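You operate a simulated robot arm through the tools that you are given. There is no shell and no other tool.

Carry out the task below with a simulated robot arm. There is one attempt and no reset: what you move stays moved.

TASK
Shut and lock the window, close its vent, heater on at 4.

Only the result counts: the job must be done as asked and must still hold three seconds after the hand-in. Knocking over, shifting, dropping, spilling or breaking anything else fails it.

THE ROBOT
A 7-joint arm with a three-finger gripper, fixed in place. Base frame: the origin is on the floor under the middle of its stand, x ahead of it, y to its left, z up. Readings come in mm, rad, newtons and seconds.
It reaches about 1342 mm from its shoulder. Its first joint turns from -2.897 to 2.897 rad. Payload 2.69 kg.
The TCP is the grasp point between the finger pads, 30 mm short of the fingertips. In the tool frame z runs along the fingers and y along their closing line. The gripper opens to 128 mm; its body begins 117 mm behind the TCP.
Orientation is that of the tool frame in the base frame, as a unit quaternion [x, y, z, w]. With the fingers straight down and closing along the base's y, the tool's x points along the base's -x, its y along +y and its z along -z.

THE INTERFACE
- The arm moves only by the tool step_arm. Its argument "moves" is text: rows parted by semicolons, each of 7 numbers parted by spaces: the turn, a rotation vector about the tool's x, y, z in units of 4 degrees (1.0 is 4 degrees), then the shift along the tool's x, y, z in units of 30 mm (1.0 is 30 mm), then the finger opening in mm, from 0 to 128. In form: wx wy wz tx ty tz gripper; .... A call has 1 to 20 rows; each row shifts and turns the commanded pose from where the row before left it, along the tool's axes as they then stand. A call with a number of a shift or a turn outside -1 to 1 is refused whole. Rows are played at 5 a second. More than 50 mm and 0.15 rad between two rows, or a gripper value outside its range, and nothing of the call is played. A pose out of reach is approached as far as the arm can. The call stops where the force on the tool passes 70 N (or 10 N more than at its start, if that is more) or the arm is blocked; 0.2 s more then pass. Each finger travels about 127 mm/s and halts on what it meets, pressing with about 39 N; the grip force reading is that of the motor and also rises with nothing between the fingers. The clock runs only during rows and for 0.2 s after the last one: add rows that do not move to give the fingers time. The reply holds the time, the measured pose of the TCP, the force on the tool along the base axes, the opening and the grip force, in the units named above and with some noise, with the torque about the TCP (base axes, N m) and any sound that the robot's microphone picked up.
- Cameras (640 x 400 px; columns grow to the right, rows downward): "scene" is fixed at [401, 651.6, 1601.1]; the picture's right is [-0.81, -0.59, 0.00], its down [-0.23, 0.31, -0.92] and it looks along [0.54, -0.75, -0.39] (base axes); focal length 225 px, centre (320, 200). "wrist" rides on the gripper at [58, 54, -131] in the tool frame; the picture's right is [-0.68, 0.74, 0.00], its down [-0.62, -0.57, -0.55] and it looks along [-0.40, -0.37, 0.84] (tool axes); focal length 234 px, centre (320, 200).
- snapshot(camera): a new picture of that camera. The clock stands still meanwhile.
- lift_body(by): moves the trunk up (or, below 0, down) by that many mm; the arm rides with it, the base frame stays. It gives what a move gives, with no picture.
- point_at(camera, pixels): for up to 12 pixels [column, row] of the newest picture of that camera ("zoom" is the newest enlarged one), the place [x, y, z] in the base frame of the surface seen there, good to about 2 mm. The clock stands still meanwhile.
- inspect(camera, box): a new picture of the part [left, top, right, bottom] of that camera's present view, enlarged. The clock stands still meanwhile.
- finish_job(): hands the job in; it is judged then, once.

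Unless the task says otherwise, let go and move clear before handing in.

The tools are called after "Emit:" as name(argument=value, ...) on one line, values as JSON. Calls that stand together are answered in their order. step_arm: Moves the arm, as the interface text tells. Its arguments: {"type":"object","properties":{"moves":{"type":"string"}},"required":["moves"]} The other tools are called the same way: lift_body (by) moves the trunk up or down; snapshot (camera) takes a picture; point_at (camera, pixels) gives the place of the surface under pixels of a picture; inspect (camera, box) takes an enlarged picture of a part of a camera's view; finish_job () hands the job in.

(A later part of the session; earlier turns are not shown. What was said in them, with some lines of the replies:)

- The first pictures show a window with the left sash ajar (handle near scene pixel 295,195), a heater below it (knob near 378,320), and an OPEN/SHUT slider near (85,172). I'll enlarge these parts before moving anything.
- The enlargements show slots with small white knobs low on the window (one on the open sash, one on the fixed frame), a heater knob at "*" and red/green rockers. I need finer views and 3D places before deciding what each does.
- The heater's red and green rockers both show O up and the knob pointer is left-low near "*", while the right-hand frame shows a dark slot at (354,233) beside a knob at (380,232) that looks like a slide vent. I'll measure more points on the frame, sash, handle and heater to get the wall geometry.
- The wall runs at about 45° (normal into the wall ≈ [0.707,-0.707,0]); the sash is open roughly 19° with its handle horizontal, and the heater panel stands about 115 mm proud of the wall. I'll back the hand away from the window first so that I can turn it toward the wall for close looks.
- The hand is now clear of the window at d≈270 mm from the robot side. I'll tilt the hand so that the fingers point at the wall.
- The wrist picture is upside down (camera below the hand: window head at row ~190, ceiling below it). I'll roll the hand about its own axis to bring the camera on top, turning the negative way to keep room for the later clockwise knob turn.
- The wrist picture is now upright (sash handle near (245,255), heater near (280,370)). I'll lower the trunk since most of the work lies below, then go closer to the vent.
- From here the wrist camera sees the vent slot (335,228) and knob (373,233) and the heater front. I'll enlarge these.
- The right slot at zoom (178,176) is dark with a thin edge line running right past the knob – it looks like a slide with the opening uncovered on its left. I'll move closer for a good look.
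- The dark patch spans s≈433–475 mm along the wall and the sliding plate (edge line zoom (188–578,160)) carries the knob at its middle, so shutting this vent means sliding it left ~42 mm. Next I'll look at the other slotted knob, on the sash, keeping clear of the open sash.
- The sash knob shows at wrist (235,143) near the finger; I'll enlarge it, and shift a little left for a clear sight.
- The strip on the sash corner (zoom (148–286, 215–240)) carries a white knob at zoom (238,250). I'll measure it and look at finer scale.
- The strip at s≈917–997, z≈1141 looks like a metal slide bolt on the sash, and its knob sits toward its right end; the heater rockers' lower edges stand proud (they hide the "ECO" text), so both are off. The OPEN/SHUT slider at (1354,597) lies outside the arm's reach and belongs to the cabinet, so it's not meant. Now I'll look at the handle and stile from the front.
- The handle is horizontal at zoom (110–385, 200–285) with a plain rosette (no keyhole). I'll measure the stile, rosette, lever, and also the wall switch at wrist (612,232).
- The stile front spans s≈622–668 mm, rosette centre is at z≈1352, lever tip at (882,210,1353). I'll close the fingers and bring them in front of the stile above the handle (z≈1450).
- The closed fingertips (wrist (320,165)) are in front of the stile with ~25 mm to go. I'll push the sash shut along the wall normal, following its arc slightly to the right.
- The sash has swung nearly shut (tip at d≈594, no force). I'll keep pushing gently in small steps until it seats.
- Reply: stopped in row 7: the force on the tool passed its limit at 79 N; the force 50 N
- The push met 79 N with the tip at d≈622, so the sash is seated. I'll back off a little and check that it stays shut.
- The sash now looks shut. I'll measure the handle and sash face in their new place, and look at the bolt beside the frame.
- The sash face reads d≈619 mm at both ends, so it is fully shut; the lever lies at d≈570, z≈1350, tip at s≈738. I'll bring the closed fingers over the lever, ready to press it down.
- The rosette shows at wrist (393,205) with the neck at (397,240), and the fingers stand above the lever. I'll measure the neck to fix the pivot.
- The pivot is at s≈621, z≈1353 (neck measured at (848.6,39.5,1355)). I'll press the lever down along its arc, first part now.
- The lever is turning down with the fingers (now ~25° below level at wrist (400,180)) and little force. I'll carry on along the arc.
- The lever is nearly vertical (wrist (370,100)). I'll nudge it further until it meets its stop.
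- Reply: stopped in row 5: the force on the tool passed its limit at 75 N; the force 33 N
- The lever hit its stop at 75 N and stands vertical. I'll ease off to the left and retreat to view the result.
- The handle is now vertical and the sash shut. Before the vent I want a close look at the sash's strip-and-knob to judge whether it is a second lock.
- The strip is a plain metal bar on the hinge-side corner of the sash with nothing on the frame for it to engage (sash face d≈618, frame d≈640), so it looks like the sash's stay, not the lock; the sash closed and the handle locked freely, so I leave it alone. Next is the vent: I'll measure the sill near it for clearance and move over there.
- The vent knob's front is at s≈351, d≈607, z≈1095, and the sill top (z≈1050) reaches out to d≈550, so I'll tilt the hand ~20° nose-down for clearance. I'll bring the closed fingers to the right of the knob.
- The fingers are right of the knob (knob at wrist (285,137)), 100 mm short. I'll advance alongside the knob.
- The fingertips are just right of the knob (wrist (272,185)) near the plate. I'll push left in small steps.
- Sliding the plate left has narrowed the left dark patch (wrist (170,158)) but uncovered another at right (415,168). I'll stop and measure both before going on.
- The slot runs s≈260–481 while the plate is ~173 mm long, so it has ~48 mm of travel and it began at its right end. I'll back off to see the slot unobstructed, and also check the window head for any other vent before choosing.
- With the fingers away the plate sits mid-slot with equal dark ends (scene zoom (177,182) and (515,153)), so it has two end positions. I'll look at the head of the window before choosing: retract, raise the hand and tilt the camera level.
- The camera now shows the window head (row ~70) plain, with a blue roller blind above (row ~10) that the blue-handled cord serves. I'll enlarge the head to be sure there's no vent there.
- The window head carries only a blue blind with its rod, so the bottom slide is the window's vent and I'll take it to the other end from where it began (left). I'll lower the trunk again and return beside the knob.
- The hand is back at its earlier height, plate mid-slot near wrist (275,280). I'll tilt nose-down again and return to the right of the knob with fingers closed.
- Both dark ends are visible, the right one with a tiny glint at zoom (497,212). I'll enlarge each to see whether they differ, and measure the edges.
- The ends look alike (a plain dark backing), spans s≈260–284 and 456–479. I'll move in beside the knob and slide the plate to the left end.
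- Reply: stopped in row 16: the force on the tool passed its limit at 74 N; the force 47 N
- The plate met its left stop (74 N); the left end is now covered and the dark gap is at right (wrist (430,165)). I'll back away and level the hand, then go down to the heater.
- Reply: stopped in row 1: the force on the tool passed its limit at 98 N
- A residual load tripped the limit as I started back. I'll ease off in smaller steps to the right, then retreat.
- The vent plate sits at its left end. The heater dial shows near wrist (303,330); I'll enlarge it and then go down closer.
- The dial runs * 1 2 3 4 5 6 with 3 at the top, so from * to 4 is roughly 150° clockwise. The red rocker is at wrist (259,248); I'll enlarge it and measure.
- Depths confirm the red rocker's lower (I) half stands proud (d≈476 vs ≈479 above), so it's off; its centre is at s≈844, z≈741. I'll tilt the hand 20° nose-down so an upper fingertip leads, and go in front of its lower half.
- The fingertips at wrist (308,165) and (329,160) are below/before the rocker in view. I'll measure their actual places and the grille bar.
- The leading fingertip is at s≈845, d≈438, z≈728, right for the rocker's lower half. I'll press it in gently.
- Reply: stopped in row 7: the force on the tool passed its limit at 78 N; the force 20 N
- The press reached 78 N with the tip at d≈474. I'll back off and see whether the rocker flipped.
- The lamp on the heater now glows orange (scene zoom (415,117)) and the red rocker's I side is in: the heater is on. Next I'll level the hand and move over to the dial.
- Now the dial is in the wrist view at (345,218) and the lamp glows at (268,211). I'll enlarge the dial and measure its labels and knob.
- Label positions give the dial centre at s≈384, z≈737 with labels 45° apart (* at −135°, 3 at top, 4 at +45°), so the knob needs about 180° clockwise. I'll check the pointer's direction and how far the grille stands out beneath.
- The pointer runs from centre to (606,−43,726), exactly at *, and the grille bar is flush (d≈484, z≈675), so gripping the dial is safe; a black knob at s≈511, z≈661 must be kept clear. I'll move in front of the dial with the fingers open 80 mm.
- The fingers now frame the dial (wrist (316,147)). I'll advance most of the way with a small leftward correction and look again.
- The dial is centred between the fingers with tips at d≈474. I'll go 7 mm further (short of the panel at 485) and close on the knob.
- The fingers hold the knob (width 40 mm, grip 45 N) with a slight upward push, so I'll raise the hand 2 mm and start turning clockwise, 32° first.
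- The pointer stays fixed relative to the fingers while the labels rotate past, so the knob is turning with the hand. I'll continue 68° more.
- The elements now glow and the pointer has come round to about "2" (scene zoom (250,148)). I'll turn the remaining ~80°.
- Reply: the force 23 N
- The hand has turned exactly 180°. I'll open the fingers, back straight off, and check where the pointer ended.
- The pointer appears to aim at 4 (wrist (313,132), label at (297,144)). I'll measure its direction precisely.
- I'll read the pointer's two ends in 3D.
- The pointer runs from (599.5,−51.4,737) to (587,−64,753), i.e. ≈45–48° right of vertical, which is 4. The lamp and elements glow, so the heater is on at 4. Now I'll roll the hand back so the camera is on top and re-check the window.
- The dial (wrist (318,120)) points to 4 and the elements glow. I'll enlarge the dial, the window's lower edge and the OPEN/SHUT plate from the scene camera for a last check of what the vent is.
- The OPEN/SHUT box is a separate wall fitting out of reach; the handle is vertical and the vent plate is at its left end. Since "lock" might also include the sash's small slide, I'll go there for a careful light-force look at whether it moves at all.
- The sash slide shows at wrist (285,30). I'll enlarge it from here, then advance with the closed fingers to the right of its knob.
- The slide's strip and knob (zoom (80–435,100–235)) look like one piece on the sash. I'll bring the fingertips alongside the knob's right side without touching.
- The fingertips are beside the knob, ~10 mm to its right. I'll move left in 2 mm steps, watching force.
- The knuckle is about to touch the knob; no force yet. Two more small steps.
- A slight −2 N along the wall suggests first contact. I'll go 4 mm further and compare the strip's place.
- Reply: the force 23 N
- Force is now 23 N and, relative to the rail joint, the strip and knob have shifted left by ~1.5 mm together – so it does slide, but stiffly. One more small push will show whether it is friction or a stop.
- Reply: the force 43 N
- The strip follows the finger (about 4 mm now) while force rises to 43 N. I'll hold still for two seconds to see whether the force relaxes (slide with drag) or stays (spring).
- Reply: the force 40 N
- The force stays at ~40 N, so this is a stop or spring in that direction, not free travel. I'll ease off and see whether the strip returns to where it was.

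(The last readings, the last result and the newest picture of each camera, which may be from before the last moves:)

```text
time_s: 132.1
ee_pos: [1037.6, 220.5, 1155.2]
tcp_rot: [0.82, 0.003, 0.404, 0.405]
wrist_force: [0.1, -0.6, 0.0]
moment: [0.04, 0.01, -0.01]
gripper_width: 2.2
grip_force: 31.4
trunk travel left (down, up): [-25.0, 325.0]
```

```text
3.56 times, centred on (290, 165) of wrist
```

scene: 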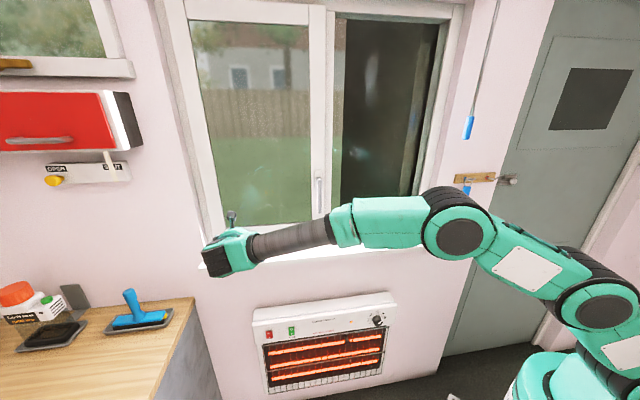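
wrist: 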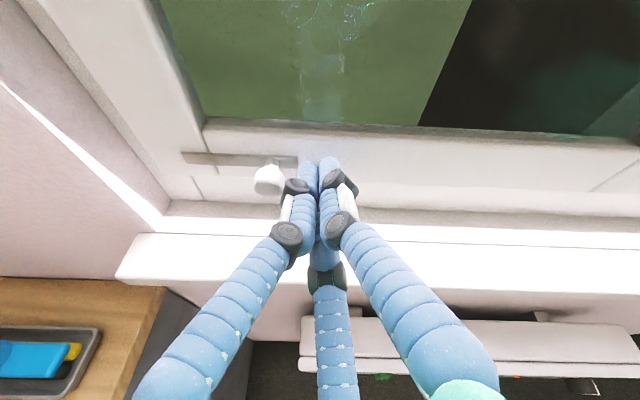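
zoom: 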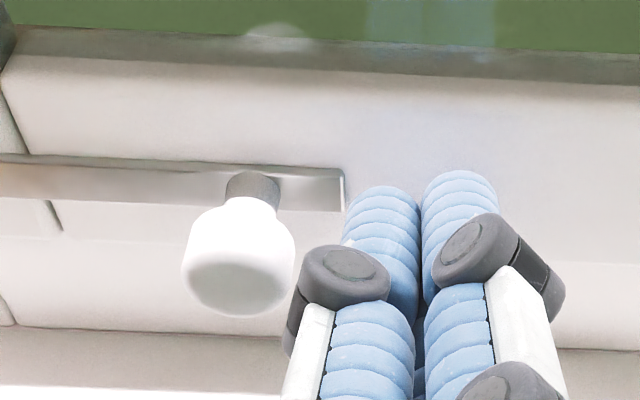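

The strip sprang back to its original place, so it is held there and simply not a free bolt; I'll leave it. To be sure the handle itself locks the sash, I'll grip the lever lightly and try a small pull; first retreat, level and roll the hand 45° so the fingers straddle a vertical bar.

Emit:
step_arm(moves="0 0 0 0 0 -0.5 0; 0 0 0 0 0 -1 0; 0 0 0 0 0 -1 0; 0 0 0 0 0 -1 0; 0 0 0 0 0 -1 0; 0 0 0 0 0 -1 0; 0 0 0 0 0 -1 0; -0.884 0.884 0 0 0 0 60; -0.884 0.884 0 0 0 0 100; -0.884 0.884 0 0 0 0 100; -0.884 0.884 0 0 0 0 100")

Emit:
step_arm(moves="0 0 1 0 0 0 100; 0 0 1 0 0 0 100; 0 0 1 0 0 0 100; 0 0 1 0 0 0 100; 0 0 1 0 0 0 100; 0 0 1 0 0 0 100; 0 0 1 0 0 0 100; 0 0 1 0 0 0 100; 0 0 1 0 0 0 100; 0 0 1 0 0 0 100; 0 0 1 0 0 0 100; 0 0 0.25 0 0 0 100")

Emit:
snapshot(camera="wrist")

```text
time_s: 134.5
ee_pos: [908.1, 349.3, 1222.8]
tcp_rot: [0.708, 0.002, 0.499, 0.5]
wrist_force: [-0.2, 0.0, 0.2]
moment: [0.02, -0.03, 0.03]
gripper_width: 100.1
grip_force: 0.1
trunk travel left (down, up): [-25.0, 325.0]
```

```text
time_s: 137.1
ee_pos: [908.7, 350.2, 1222.5]
tcp_rot: [0.655, -0.269, 0.653, 0.27]
wrist_force: [-0.1, -0.4, 0.1]
moment: [0.01, -0.01, 0.02]
gripper_width: 99.8
grip_force: 0.0
trunk travel left (down, up): [-25.0, 325.0]
```

```text
taken
```

wrist: 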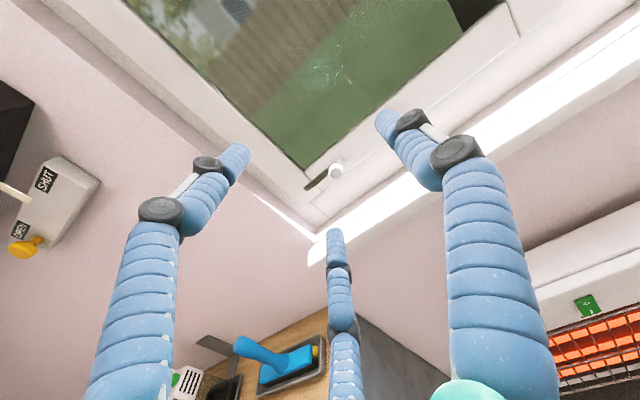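

The hand is rolled so its closing line is horizontal. I'll go in front of the lever (s≈621, z≈1268).

Emit:
step_arm(moves="0 0 0 0.152 0.897 0 100; 0 0 0 0.152 0.897 0 100; 0 0 0 0.152 0.897 0 100; 0 0 0 0.152 0.897 0 100; 0 0 0 0.152 0.897 0 100; 0 0 0 0.152 0.897 0 100; 0 0 0 0.152 0.897 0 100; 0 0 0 0.152 0.897 0 100; 0 0 0 0.152 0.897 0 100; 0 0 0 0.152 0.897 0 100; 0 0 0 0 0 0.9 100; 0 0 0 0 0 0.9 100; 0 0 0 0 0 0.9 100")

Emit:
snapshot(camera="wrist")

Emit:
point_at(camera="wrist", pixels=[[320, 100], [310, 120], [330, 110]])

```text
time_s: 139.9
ee_pos: [775.6, 100.9, 1268.7]
tcp_rot: [0.655, -0.269, 0.652, 0.272]
wrist_force: [-0.3, 0.5, -1.2]
moment: [0.0, 0.03, 0.01]
gripper_width: 99.9
grip_force: 0.0
trunk travel left (down, up): [-25.0, 325.0]
```

```text
taken
```

wrist: 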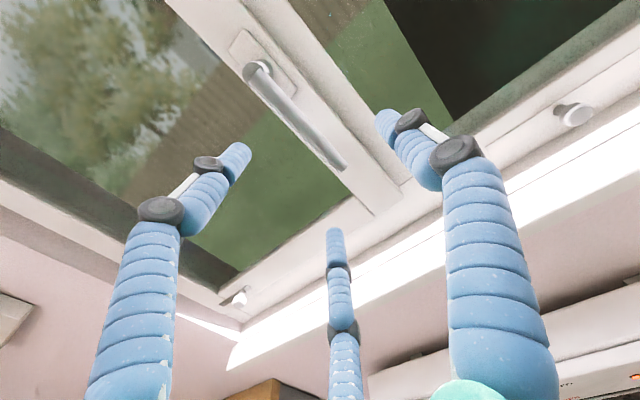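

```text
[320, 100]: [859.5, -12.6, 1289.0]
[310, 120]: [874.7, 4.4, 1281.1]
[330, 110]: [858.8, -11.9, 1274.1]
```

The lever shows from wrist (257,70) to (340,165). I'll measure its axis.

Emit:
point_at(camera="wrist", pixels=[[262, 72], [280, 98], [300, 122], [320, 145], [335, 160], [342, 167], [250, 60]])

```text
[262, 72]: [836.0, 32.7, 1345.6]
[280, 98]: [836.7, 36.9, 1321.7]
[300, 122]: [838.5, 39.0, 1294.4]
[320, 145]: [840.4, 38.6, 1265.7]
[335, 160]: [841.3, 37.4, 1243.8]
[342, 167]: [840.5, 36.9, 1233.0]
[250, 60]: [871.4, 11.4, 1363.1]
```

The lever hangs vertical at s≈620, d≈567–586, ending at z≈1230. I'll advance so it lies between the fingers.

Emit:
step_arm(moves="0 0 0 0 0 0.8 100; 0 0 0 0 0 0.8 100; 0 0 0 0 0 0.8 100; 0 0 0 0 0 0.4 100; 0 0 0 0 0 0.3 100")

Emit:
snapshot(camera="wrist")

```text
time_s: 141.1
ee_pos: [841.7, 35.8, 1269.8]
tcp_rot: [0.655, -0.269, 0.652, 0.271]
wrist_force: [-0.1, -0.2, 0.6]
moment: [0.0, 0.02, 0.01]
gripper_width: 99.8
grip_force: 0.0
trunk travel left (down, up): [-25.0, 325.0]
```

```text
taken
```

wrist: 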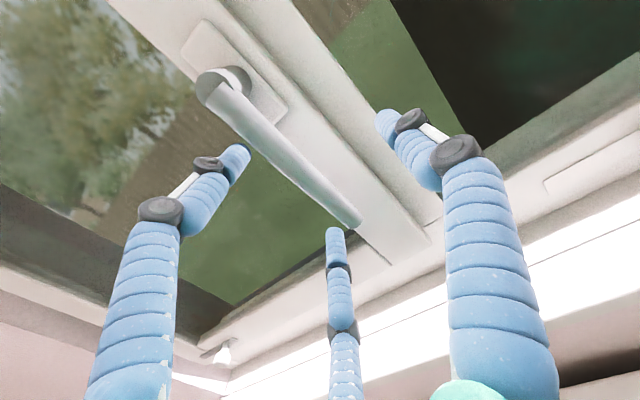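

The lever lies between the fingers. I'll close on it gently and read the forces.

Emit:
step_arm(moves="0 0 0 0 0 0 60; 0 0 0 0 0 0 40; 0 0 0 0 0 0 30; 0 0 0 0 0 0 20; 0 0 0 0 0 0 20; 0 0 0 0 0 0 20")

Emit:
snapshot(camera="wrist")

```text
time_s: 142.5
ee_pos: [843.6, 38.8, 1269.6]
tcp_rot: [0.655, -0.268, 0.653, 0.271]
wrist_force: [29.8, 23.4, 11.2]
moment: [-0.21, 0.25, 0.2]
gripper_width: 34.0
grip_force: 10.5
trunk travel left (down, up): [-25.0, 325.0]
```

```text
taken
```

wrist: 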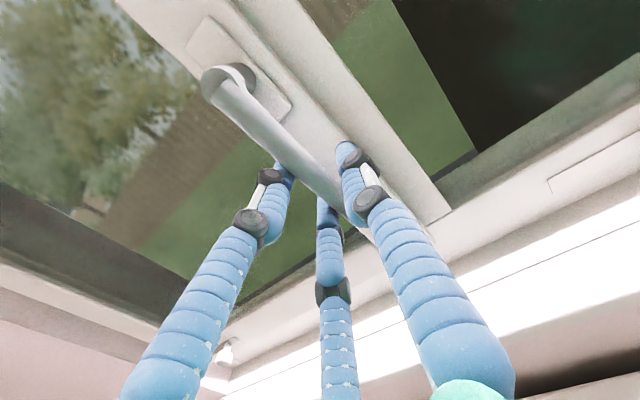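

The left fingers touched first (force +37 N to the left). I'll shift 5 mm left and close fully on the lever.

Emit:
step_arm(moves="0 0 0 0 -0.1 0 20; 0 0 0 0 -0.08 0 20; 0 0 0 0 0 0 10; 0 0 0 0 0 0 10; 0 0 0 0 0 0 10")

Emit:
snapshot(camera="wrist")

```text
time_s: 143.7
ee_pos: [846.5, 39.9, 1268.5]
tcp_rot: [0.656, -0.268, 0.652, 0.271]
wrist_force: [8.3, 6.7, -1.7]
moment: [0.09, -0.18, 0.05]
gripper_width: 25.9
grip_force: 44.7
trunk travel left (down, up): [-25.0, 325.0]
```

```text
taken
```

wrist: 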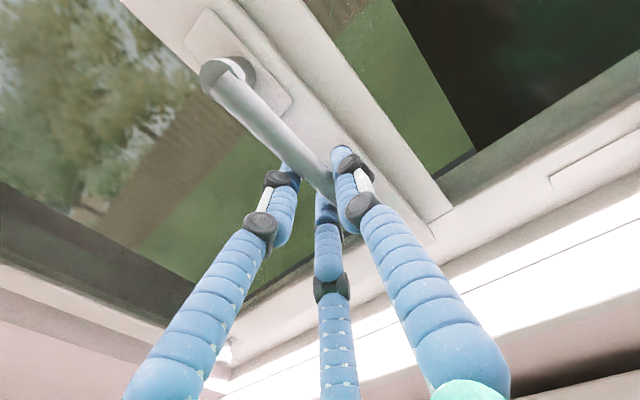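

The lever is held (width 26 mm, grip 45 N). I'll pull 6 mm toward the room and read the force.

Emit:
step_arm(moves="0 0 0 0 0 -0.067 10; 0 0 0 0 0 -0.067 10; 0 0 0 0 0 -0.067 10; 0 0 0 0 0 0 10")

Emit:
point_at(camera="wrist", pixels=[[240, 60], [280, 100]])

Emit:
snapshot(camera="wrist")

```text
time_s: 144.7
ee_pos: [844.6, 42.2, 1267.9]
tcp_rot: [0.656, -0.27, 0.651, 0.272]
wrist_force: [53.7, -24.5, 4.5]
moment: [-0.08, 0.12, 0.38]
gripper_width: 26.1
grip_force: 44.4
trunk travel left (down, up): [-25.0, 325.0]
```

```text
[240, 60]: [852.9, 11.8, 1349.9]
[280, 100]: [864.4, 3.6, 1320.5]
```

```text
taken
```

wrist: 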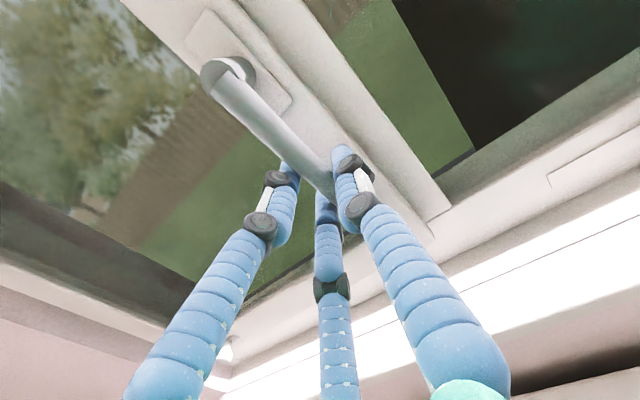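

The pull met 55 N of resistance without the sash moving, so the handle does lock the window. I'll ease the pull, open the fingers and withdraw.

Emit:
step_arm(moves="0 0 0 0 0 0.05 10; 0 0 0 0 0 0.06 10; 0 0 0 0 0 0.06 10; 0 0 0 0 0 0 20; 0 0 0 0 0 0 30; 0 0 0 0 0.1 0 50; 0 0 0 0 0.07 0 80; 0 0 0 0 0 0 100; 0 0 0 0 0 0 100")

Emit:
snapshot(camera="wrist")

```text
time_s: 146.7
ee_pos: [838.9, 35.7, 1268.5]
tcp_rot: [0.655, -0.269, 0.652, 0.271]
wrist_force: [0.1, -0.2, -0.3]
moment: [-0.01, 0.02, 0.02]
gripper_width: 99.9
grip_force: 0.0
trunk travel left (down, up): [-25.0, 325.0]
```

```text
taken
```

wrist: 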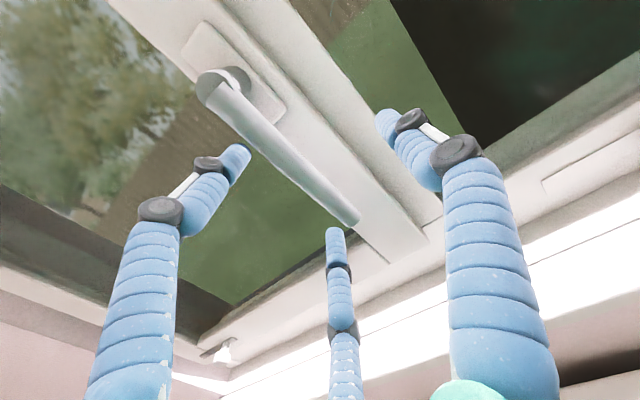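

The fingers are open and clear of the lever, which still hangs vertical. I'll back straight away and check everything.

Emit:
step_arm(moves="0 0 0 0 0 -0.5 100; 0 0 0 0 0 -1 100; 0 0 0 0 0 -1 100; 0 0 0 0 0 -1 100; 0 0 0 0 0 -1 100; 0 0 0 0 0 -1 100; 0 0 0 0 0 -1 100; 0 0 0 0 0 -1 100; 0 0 0 0 0 -1 100; 0 0 0 0 0 -1 100")

Emit:
snapshot(camera="scene")

Emit:
snapshot(camera="wrist")

Emit:
inspect(camera="wrist", box=[180, 0, 640, 290])

```text
time_s: 148.9
ee_pos: [641.5, 236.8, 1269.1]
tcp_rot: [0.655, -0.269, 0.652, 0.271]
wrist_force: [0.2, -0.5, 0.2]
moment: [-0.01, 0.04, 0.04]
gripper_width: 99.9
grip_force: 0.1
trunk travel left (down, up): [-25.0, 325.0]
```

```text
taken
```

scene: 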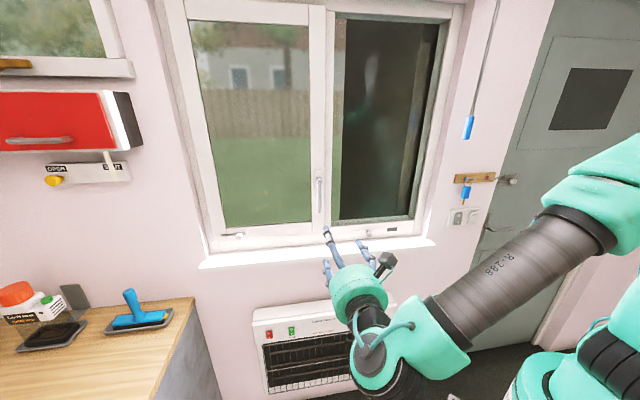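

```text
taken
```

wrist: 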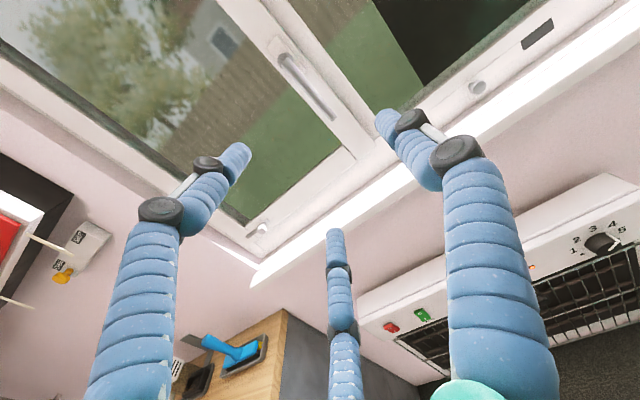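

```text
1.38 times, centred on (410, 145) of wrist
```

zoom: 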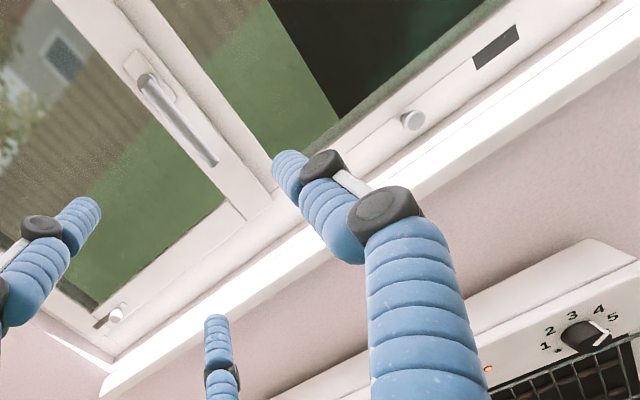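

The handle is vertical and the vent plate is at its left end, but the heater elements are no longer glowing in the scene picture. I'll look closely at the heater.

Emit:
inspect(camera="scene", box=[240, 290, 410, 400])

Emit:
inspect(camera="wrist", box=[500, 200, 640, 300])

Emit:
inspect(camera="wrist", box=[360, 290, 450, 345])

```text
3.64 times, centred on (325, 345) of scene
```

zoom: 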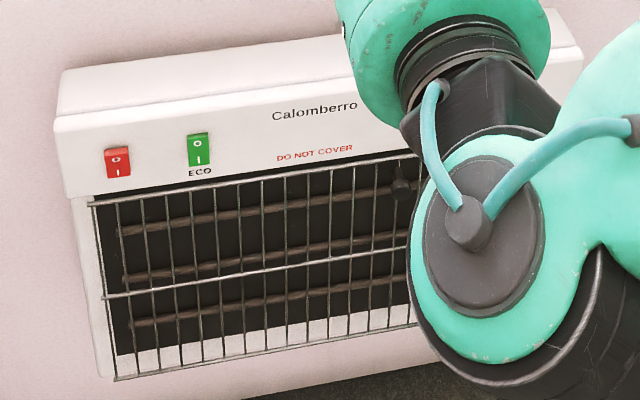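

```text
4.00 times, centred on (570, 250) of wrist
```

zoom: 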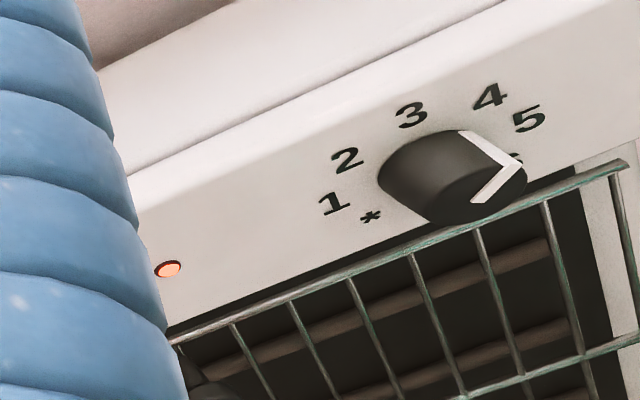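

```text
7.11 times, centred on (405, 318) of wrist
```

zoom: 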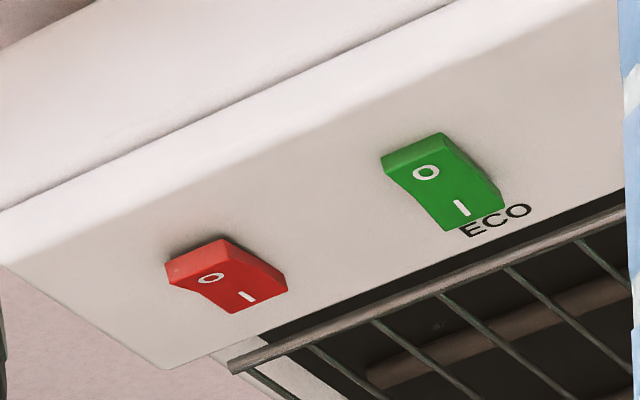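

The lamp is still lit, the red rocker is on I and the dial still reads 4, so the elements may just be cycling on the thermostat. I'll move the arm up away from the heater and watch for a while.

Emit:
step_arm(moves="0 0 0 0.8 0 -0.3 128; 0 0 0 0.8 0 -0.3 128; 0 0 0 0.8 0 -0.3 128; 0 0 0 0.8 0 -0.3 128; 0 0 0 0.8 0 -0.3 128; 0 0 0 0.8 0 0 128; 0 0 0 0.8 0 0 128; 0 0 0 0.8 0 0 128; 0 0 0 0.8 0 0 128; 0 0 0 0.8 0 0 128; 0 0 0 0 0 0 128; 0 0 0 0 0 0 128; 0 0 0 0 0 0 128; 0 0 0 0 0 0 128; 0 0 0 0 0 0 128; 0 0 0 0 0 0 128; 0 0 0 0 0 0 128; 0 0 0 0 0 0 128; 0 0 0 0 0 0 128; 0 0 0 0 0 0 128")

Emit:
snapshot(camera="scene")

Emit:
inspect(camera="scene", box=[240, 290, 410, 400])

```text
time_s: 153.1
ee_pos: [609.2, 270.8, 1511.8]
tcp_rot: [0.655, -0.269, 0.653, 0.27]
wrist_force: [-1.0, 0.0, -1.0]
moment: [-0.04, -0.02, -0.02]
gripper_width: 128.1
grip_force: 0.1
trunk travel left (down, up): [-25.0, 325.0]
```

```text
taken
```

scene: 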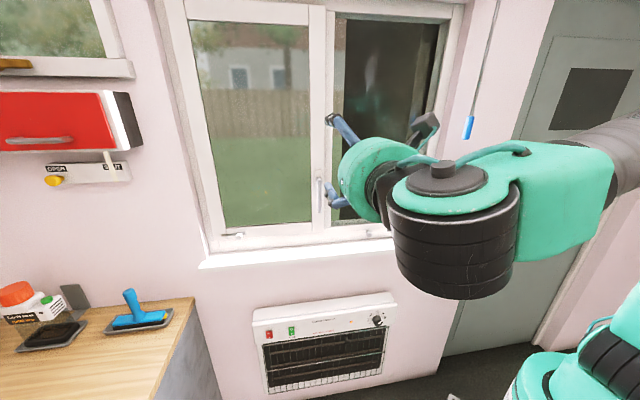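

```text
3.64 times, centred on (325, 345) of scene
```

zoom: 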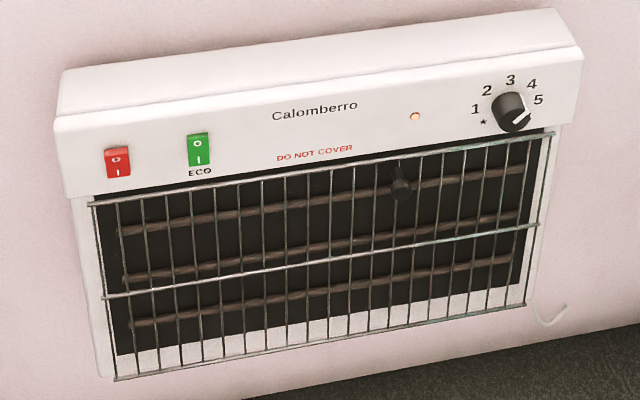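

The lamp is on but elements are dark after the arm moved away. I'll wait several seconds to see if they cycle back.

Emit:
step_arm(moves="0 0 0 0 0 0 128; 0 0 0 0 0 0 128; 0 0 0 0 0 0 128; 0 0 0 0 0 0 128; 0 0 0 0 0 0 128; 0 0 0 0 0 0 128; 0 0 0 0 0 0 128; 0 0 0 0 0 0 128; 0 0 0 0 0 0 128; 0 0 0 0 0 0 128; 0 0 0 0 0 0 128; 0 0 0 0 0 0 128; 0 0 0 0 0 0 128; 0 0 0 0 0 0 128; 0 0 0 0 0 0 128; 0 0 0 0 0 0 128; 0 0 0 0 0 0 128; 0 0 0 0 0 0 128; 0 0 0 0 0 0 128; 0 0 0 0 0 0 128")

Emit:
inspect(camera="scene", box=[240, 290, 410, 400])

Emit:
step_arm(moves="0 0 0 0 0 0 128; 0 0 0 0 0 0 128; 0 0 0 0 0 0 128; 0 0 0 0 0 0 128; 0 0 0 0 0 0 128; 0 0 0 0 0 0 128; 0 0 0 0 0 0 128; 0 0 0 0 0 0 128; 0 0 0 0 0 0 128; 0 0 0 0 0 0 128; 0 0 0 0 0 0 128; 0 0 0 0 0 0 128; 0 0 0 0 0 0 128; 0 0 0 0 0 0 128; 0 0 0 0 0 0 128; 0 0 0 0 0 0 128; 0 0 0 0 0 0 128; 0 0 0 0 0 0 128; 0 0 0 0 0 0 128; 0 0 0 0 0 0 128")

Emit:
inspect(camera="scene", box=[240, 290, 410, 400])

```text
time_s: 157.3
ee_pos: [608.6, 271.2, 1511.3]
tcp_rot: [0.655, -0.269, 0.652, 0.271]
wrist_force: [0.7, 1.0, 0.3]
moment: [-0.02, -0.02, 0.05]
gripper_width: 127.9
grip_force: 0.1
trunk travel left (down, up): [-25.0, 325.0]
```

```text
3.64 times, centred on (325, 345) of scene
```

zoom: 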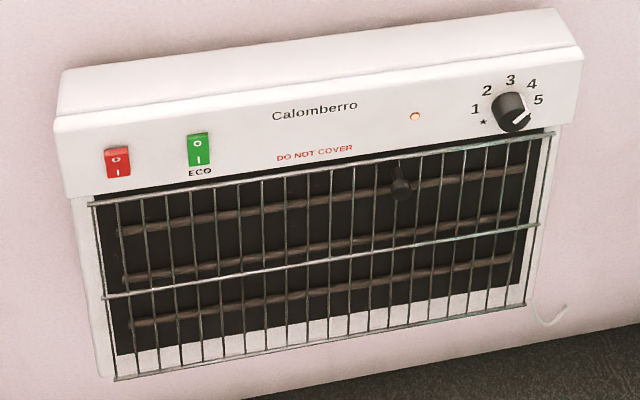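

```text
time_s: 161.5
ee_pos: [609.0, 270.9, 1510.7]
tcp_rot: [0.655, -0.269, 0.652, 0.271]
wrist_force: [0.3, 0.2, -1.0]
moment: [0.01, 0.01, 0.0]
gripper_width: 127.9
grip_force: 0.0
trunk travel left (down, up): [-25.0, 325.0]
```

```text
3.64 times, centred on (325, 345) of scene
```

zoom: 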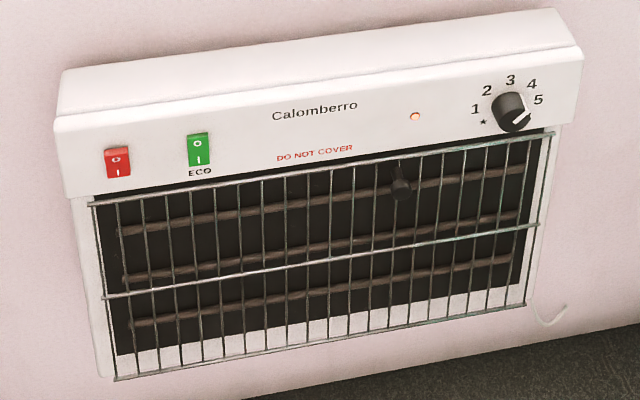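

Still dark at 161 s with the lamp on. I'll wait longer to see if the thermostat brings the elements back.

Emit:
step_arm(moves="0 0 0 0 0 0 128; 0 0 0 0 0 0 128; 0 0 0 0 0 0 128; 0 0 0 0 0 0 128; 0 0 0 0 0 0 128; 0 0 0 0 0 0 128; 0 0 0 0 0 0 128; 0 0 0 0 0 0 128; 0 0 0 0 0 0 128; 0 0 0 0 0 0 128; 0 0 0 0 0 0 128; 0 0 0 0 0 0 128; 0 0 0 0 0 0 128; 0 0 0 0 0 0 128; 0 0 0 0 0 0 128; 0 0 0 0 0 0 128; 0 0 0 0 0 0 128; 0 0 0 0 0 0 128; 0 0 0 0 0 0 128; 0 0 0 0 0 0 128")

Emit:
step_arm(moves="0 0 0 0 0 0 128; 0 0 0 0 0 0 128; 0 0 0 0 0 0 128; 0 0 0 0 0 0 128; 0 0 0 0 0 0 128; 0 0 0 0 0 0 128; 0 0 0 0 0 0 128; 0 0 0 0 0 0 128; 0 0 0 0 0 0 128; 0 0 0 0 0 0 128; 0 0 0 0 0 0 128; 0 0 0 0 0 0 128; 0 0 0 0 0 0 128; 0 0 0 0 0 0 128; 0 0 0 0 0 0 128; 0 0 0 0 0 0 128; 0 0 0 0 0 0 128; 0 0 0 0 0 0 128; 0 0 0 0 0 0 128; 0 0 0 0 0 0 128")

Emit:
inspect(camera="scene", box=[240, 290, 410, 400])

Emit:
step_arm(moves="0 0 0 0 0 0 128; 0 0 0 0 0 0 128; 0 0 0 0 0 0 128; 0 0 0 0 0 0 128; 0 0 0 0 0 0 128; 0 0 0 0 0 0 128; 0 0 0 0 0 0 128; 0 0 0 0 0 0 128; 0 0 0 0 0 0 128; 0 0 0 0 0 0 128; 0 0 0 0 0 0 128; 0 0 0 0 0 0 128; 0 0 0 0 0 0 128; 0 0 0 0 0 0 128; 0 0 0 0 0 0 128; 0 0 0 0 0 0 128; 0 0 0 0 0 0 128; 0 0 0 0 0 0 128; 0 0 0 0 0 0 128; 0 0 0 0 0 0 128")

Emit:
step_arm(moves="0 0 0 0 0 0 128; 0 0 0 0 0 0 128; 0 0 0 0 0 0 128; 0 0 0 0 0 0 128; 0 0 0 0 0 0 128; 0 0 0 0 0 0 128; 0 0 0 0 0 0 128; 0 0 0 0 0 0 128; 0 0 0 0 0 0 128; 0 0 0 0 0 0 128; 0 0 0 0 0 0 128; 0 0 0 0 0 0 128; 0 0 0 0 0 0 128; 0 0 0 0 0 0 128; 0 0 0 0 0 0 128; 0 0 0 0 0 0 128; 0 0 0 0 0 0 128; 0 0 0 0 0 0 128; 0 0 0 0 0 0 128; 0 0 0 0 0 0 128")

Emit:
inspect(camera="scene", box=[240, 290, 410, 400])

```text
time_s: 165.7
ee_pos: [608.5, 269.6, 1510.6]
tcp_rot: [0.655, -0.269, 0.651, 0.272]
wrist_force: [-0.6, -0.5, -0.8]
moment: [0.02, 0.02, -0.03]
gripper_width: 128.0
grip_force: 0.0
trunk travel left (down, up): [-25.0, 325.0]
```

```text
time_s: 169.9
ee_pos: [609.1, 269.7, 1511.6]
tcp_rot: [0.655, -0.269, 0.652, 0.271]
wrist_force: [-0.3, 0.6, 0.1]
moment: [-0.01, 0.03, 0.0]
gripper_width: 127.6
grip_force: 0.0
trunk travel left (down, up): [-25.0, 325.0]
```

```text
3.64 times, centred on (325, 345) of scene
```

zoom: 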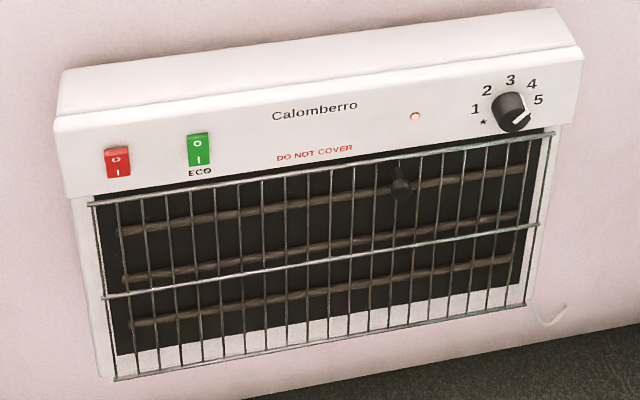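

```text
time_s: 174.1
ee_pos: [608.6, 270.2, 1510.8]
tcp_rot: [0.654, -0.27, 0.653, 0.271]
wrist_force: [0.4, -0.1, -0.7]
moment: [-0.03, 0.01, 0.0]
gripper_width: 128.1
grip_force: 0.0
trunk travel left (down, up): [-25.0, 325.0]
```

```text
time_s: 178.3
ee_pos: [608.8, 270.8, 1511.6]
tcp_rot: [0.655, -0.269, 0.652, 0.271]
wrist_force: [-1.0, 0.9, -0.7]
moment: [0.0, 0.01, -0.01]
gripper_width: 127.7
grip_force: 0.0
trunk travel left (down, up): [-25.0, 325.0]
```

```text
3.64 times, centred on (325, 345) of scene
```

zoom: 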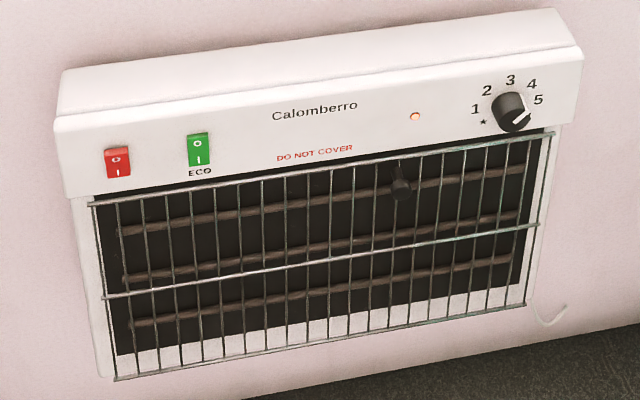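

Still off with the lamp lit at 178 s. I'll keep watching a while longer, since a thermostat's off-phase can be long.

Emit:
step_arm(moves="0 0 0 0 0 0 128; 0 0 0 0 0 0 128; 0 0 0 0 0 0 128; 0 0 0 0 0 0 128; 0 0 0 0 0 0 128; 0 0 0 0 0 0 128; 0 0 0 0 0 0 128; 0 0 0 0 0 0 128; 0 0 0 0 0 0 128; 0 0 0 0 0 0 128; 0 0 0 0 0 0 128; 0 0 0 0 0 0 128; 0 0 0 0 0 0 128; 0 0 0 0 0 0 128; 0 0 0 0 0 0 128; 0 0 0 0 0 0 128; 0 0 0 0 0 0 128; 0 0 0 0 0 0 128; 0 0 0 0 0 0 128; 0 0 0 0 0 0 128")

Emit:
step_arm(moves="0 0 0 0 0 0 128; 0 0 0 0 0 0 128; 0 0 0 0 0 0 128; 0 0 0 0 0 0 128; 0 0 0 0 0 0 128; 0 0 0 0 0 0 128; 0 0 0 0 0 0 128; 0 0 0 0 0 0 128; 0 0 0 0 0 0 128; 0 0 0 0 0 0 128; 0 0 0 0 0 0 128; 0 0 0 0 0 0 128; 0 0 0 0 0 0 128; 0 0 0 0 0 0 128; 0 0 0 0 0 0 128; 0 0 0 0 0 0 128; 0 0 0 0 0 0 128; 0 0 0 0 0 0 128; 0 0 0 0 0 0 128; 0 0 0 0 0 0 128")

Emit:
inspect(camera="scene", box=[240, 290, 410, 400])

Emit:
step_arm(moves="0 0 0 0 0 0 128; 0 0 0 0 0 0 128; 0 0 0 0 0 0 128; 0 0 0 0 0 0 128; 0 0 0 0 0 0 128; 0 0 0 0 0 0 128; 0 0 0 0 0 0 128; 0 0 0 0 0 0 128; 0 0 0 0 0 0 128; 0 0 0 0 0 0 128; 0 0 0 0 0 0 128; 0 0 0 0 0 0 128; 0 0 0 0 0 0 128; 0 0 0 0 0 0 128; 0 0 0 0 0 0 128; 0 0 0 0 0 0 128; 0 0 0 0 0 0 128; 0 0 0 0 0 0 128; 0 0 0 0 0 0 128; 0 0 0 0 0 0 128")

Emit:
step_arm(moves="0 0 0 0 0 0 128; 0 0 0 0 0 0 128; 0 0 0 0 0 0 128; 0 0 0 0 0 0 128; 0 0 0 0 0 0 128; 0 0 0 0 0 0 128; 0 0 0 0 0 0 128; 0 0 0 0 0 0 128; 0 0 0 0 0 0 128; 0 0 0 0 0 0 128; 0 0 0 0 0 0 128; 0 0 0 0 0 0 128; 0 0 0 0 0 0 128; 0 0 0 0 0 0 128; 0 0 0 0 0 0 128; 0 0 0 0 0 0 128; 0 0 0 0 0 0 128; 0 0 0 0 0 0 128; 0 0 0 0 0 0 128; 0 0 0 0 0 0 128")

Emit:
inspect(camera="scene", box=[240, 290, 410, 400])

```text
time_s: 182.5
ee_pos: [608.1, 271.1, 1512.3]
tcp_rot: [0.655, -0.269, 0.652, 0.271]
wrist_force: [0.6, -0.1, -0.6]
moment: [0.01, 0.01, 0.03]
gripper_width: 128.1
grip_force: 0.1
trunk travel left (down, up): [-25.0, 325.0]
```

```text
time_s: 186.7
ee_pos: [608.6, 270.6, 1511.7]
tcp_rot: [0.655, -0.269, 0.652, 0.271]
wrist_force: [0.2, 0.2, 0.5]
moment: [-0.01, 0.01, 0.01]
gripper_width: 128.1
grip_force: 0.0
trunk travel left (down, up): [-25.0, 325.0]
```

```text
3.64 times, centred on (325, 345) of scene
```

zoom: 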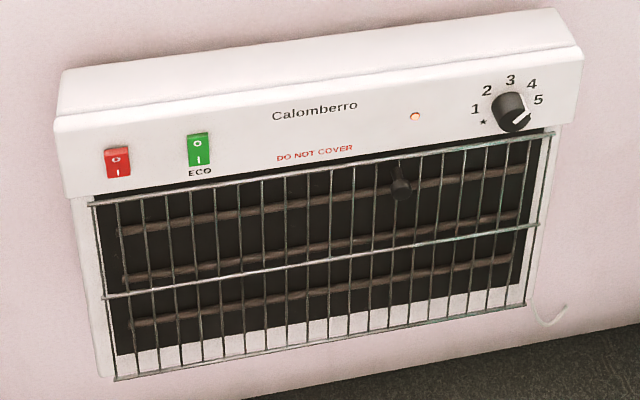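

```text
time_s: 190.9
ee_pos: [609.3, 269.7, 1512.4]
tcp_rot: [0.655, -0.269, 0.651, 0.272]
wrist_force: [0.7, 1.1, 0.2]
moment: [-0.02, -0.02, 0.04]
gripper_width: 128.2
grip_force: 0.1
trunk travel left (down, up): [-25.0, 325.0]
```

```text
time_s: 195.1
ee_pos: [608.6, 270.6, 1511.3]
tcp_rot: [0.655, -0.269, 0.652, 0.272]
wrist_force: [-0.3, 0.3, -0.1]
moment: [0.0, -0.02, -0.01]
gripper_width: 128.1
grip_force: 0.0
trunk travel left (down, up): [-25.0, 325.0]
```

```text
3.64 times, centred on (325, 345) of scene
```

zoom: 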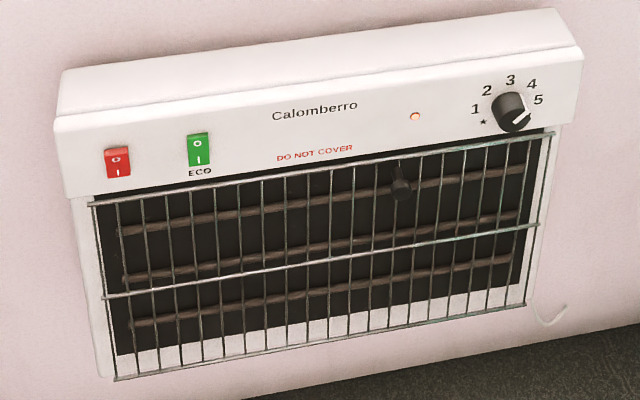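

The lamp stays lit and the dial and rocker are unchanged; the elements have simply cycled off as a thermostat does once warm. I'll make a last check of the handle, sash, vent and dial before handing in.

Emit:
snapshot(camera="wrist")

Emit:
inspect(camera="scene", box=[350, 300, 400, 340])

Emit:
inspect(camera="scene", box=[195, 200, 335, 270])

Emit:
point_at(camera="scene", pixels=[[312, 100], [318, 100], [195, 100], [200, 200], [270, 233], [312, 225], [235, 236], [320, 15]])

```text
taken
```

wrist: 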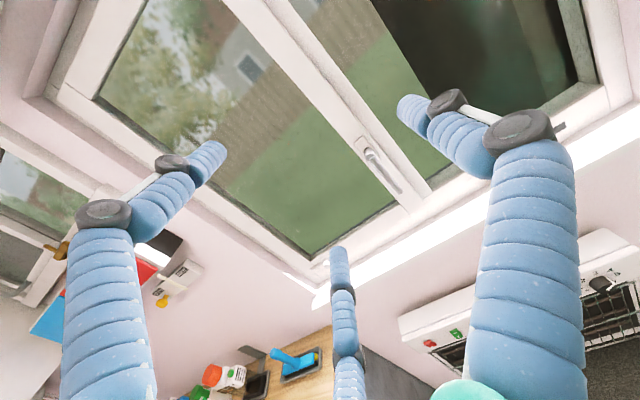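

```text
10.00 times, centred on (375, 320) of scene
```

zoom: 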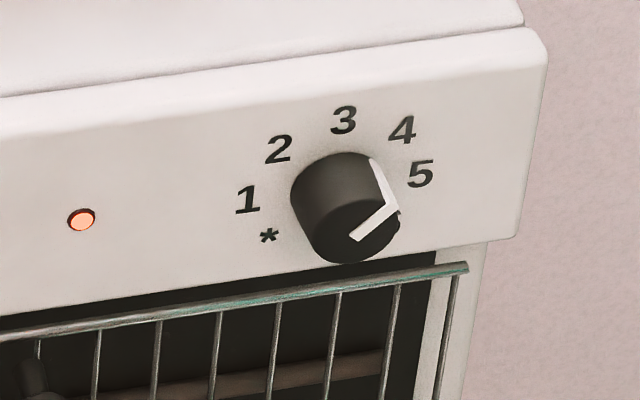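

```text
4.57 times, centred on (265, 235) of scene
```

zoom: 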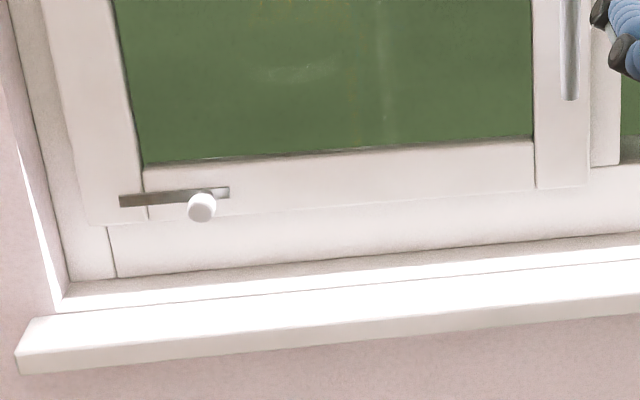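

```text
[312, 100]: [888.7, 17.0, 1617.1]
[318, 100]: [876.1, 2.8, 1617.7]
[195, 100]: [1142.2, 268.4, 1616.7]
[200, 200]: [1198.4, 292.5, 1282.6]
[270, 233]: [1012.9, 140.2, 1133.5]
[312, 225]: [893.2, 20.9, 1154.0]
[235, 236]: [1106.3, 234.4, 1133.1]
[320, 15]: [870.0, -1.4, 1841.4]
```

The sash face reads d≈616–618 at both ends (shut), the handle is vertical and held 55 N, the vent plate is at its end stop, the lamp glows and the pointer is at 4; the hand is empty and well clear. I'm handing the job in.

Emit:
finish_job()

```text
The job is handed in.
```

I've handed the job in. The window, its lock and the heater check out, but I couldn't confirm which end of the vent's travel is shut.

- **Window:** The sash is shut flush in its frame. The handle is turned down to its stop, and a 55 N pull on the lever didn't open it.
- **Vent:** I took the slide in the bottom rail of the fixed pane to be the window's vent. It started at the right end, so I moved it to its left stop. It has no markings, so taking left as shut is a guess.
- **Heater:** The red switch is on, the lamp is lit and the dial points at 4. The elements glowed when I turned the dial up. They had gone dark by 149 s and stayed dark until my last check at about 195 s. I took that for the thermostat cycling, but I never saw them come back on.
- **Small metal slide on the sash:** It sits at the hinge corner. I pushed it left to see if it was a second lock; it resisted and sprang back to where it was, so I left it alone.

I saw nothing else moved or knocked in the last pictures.
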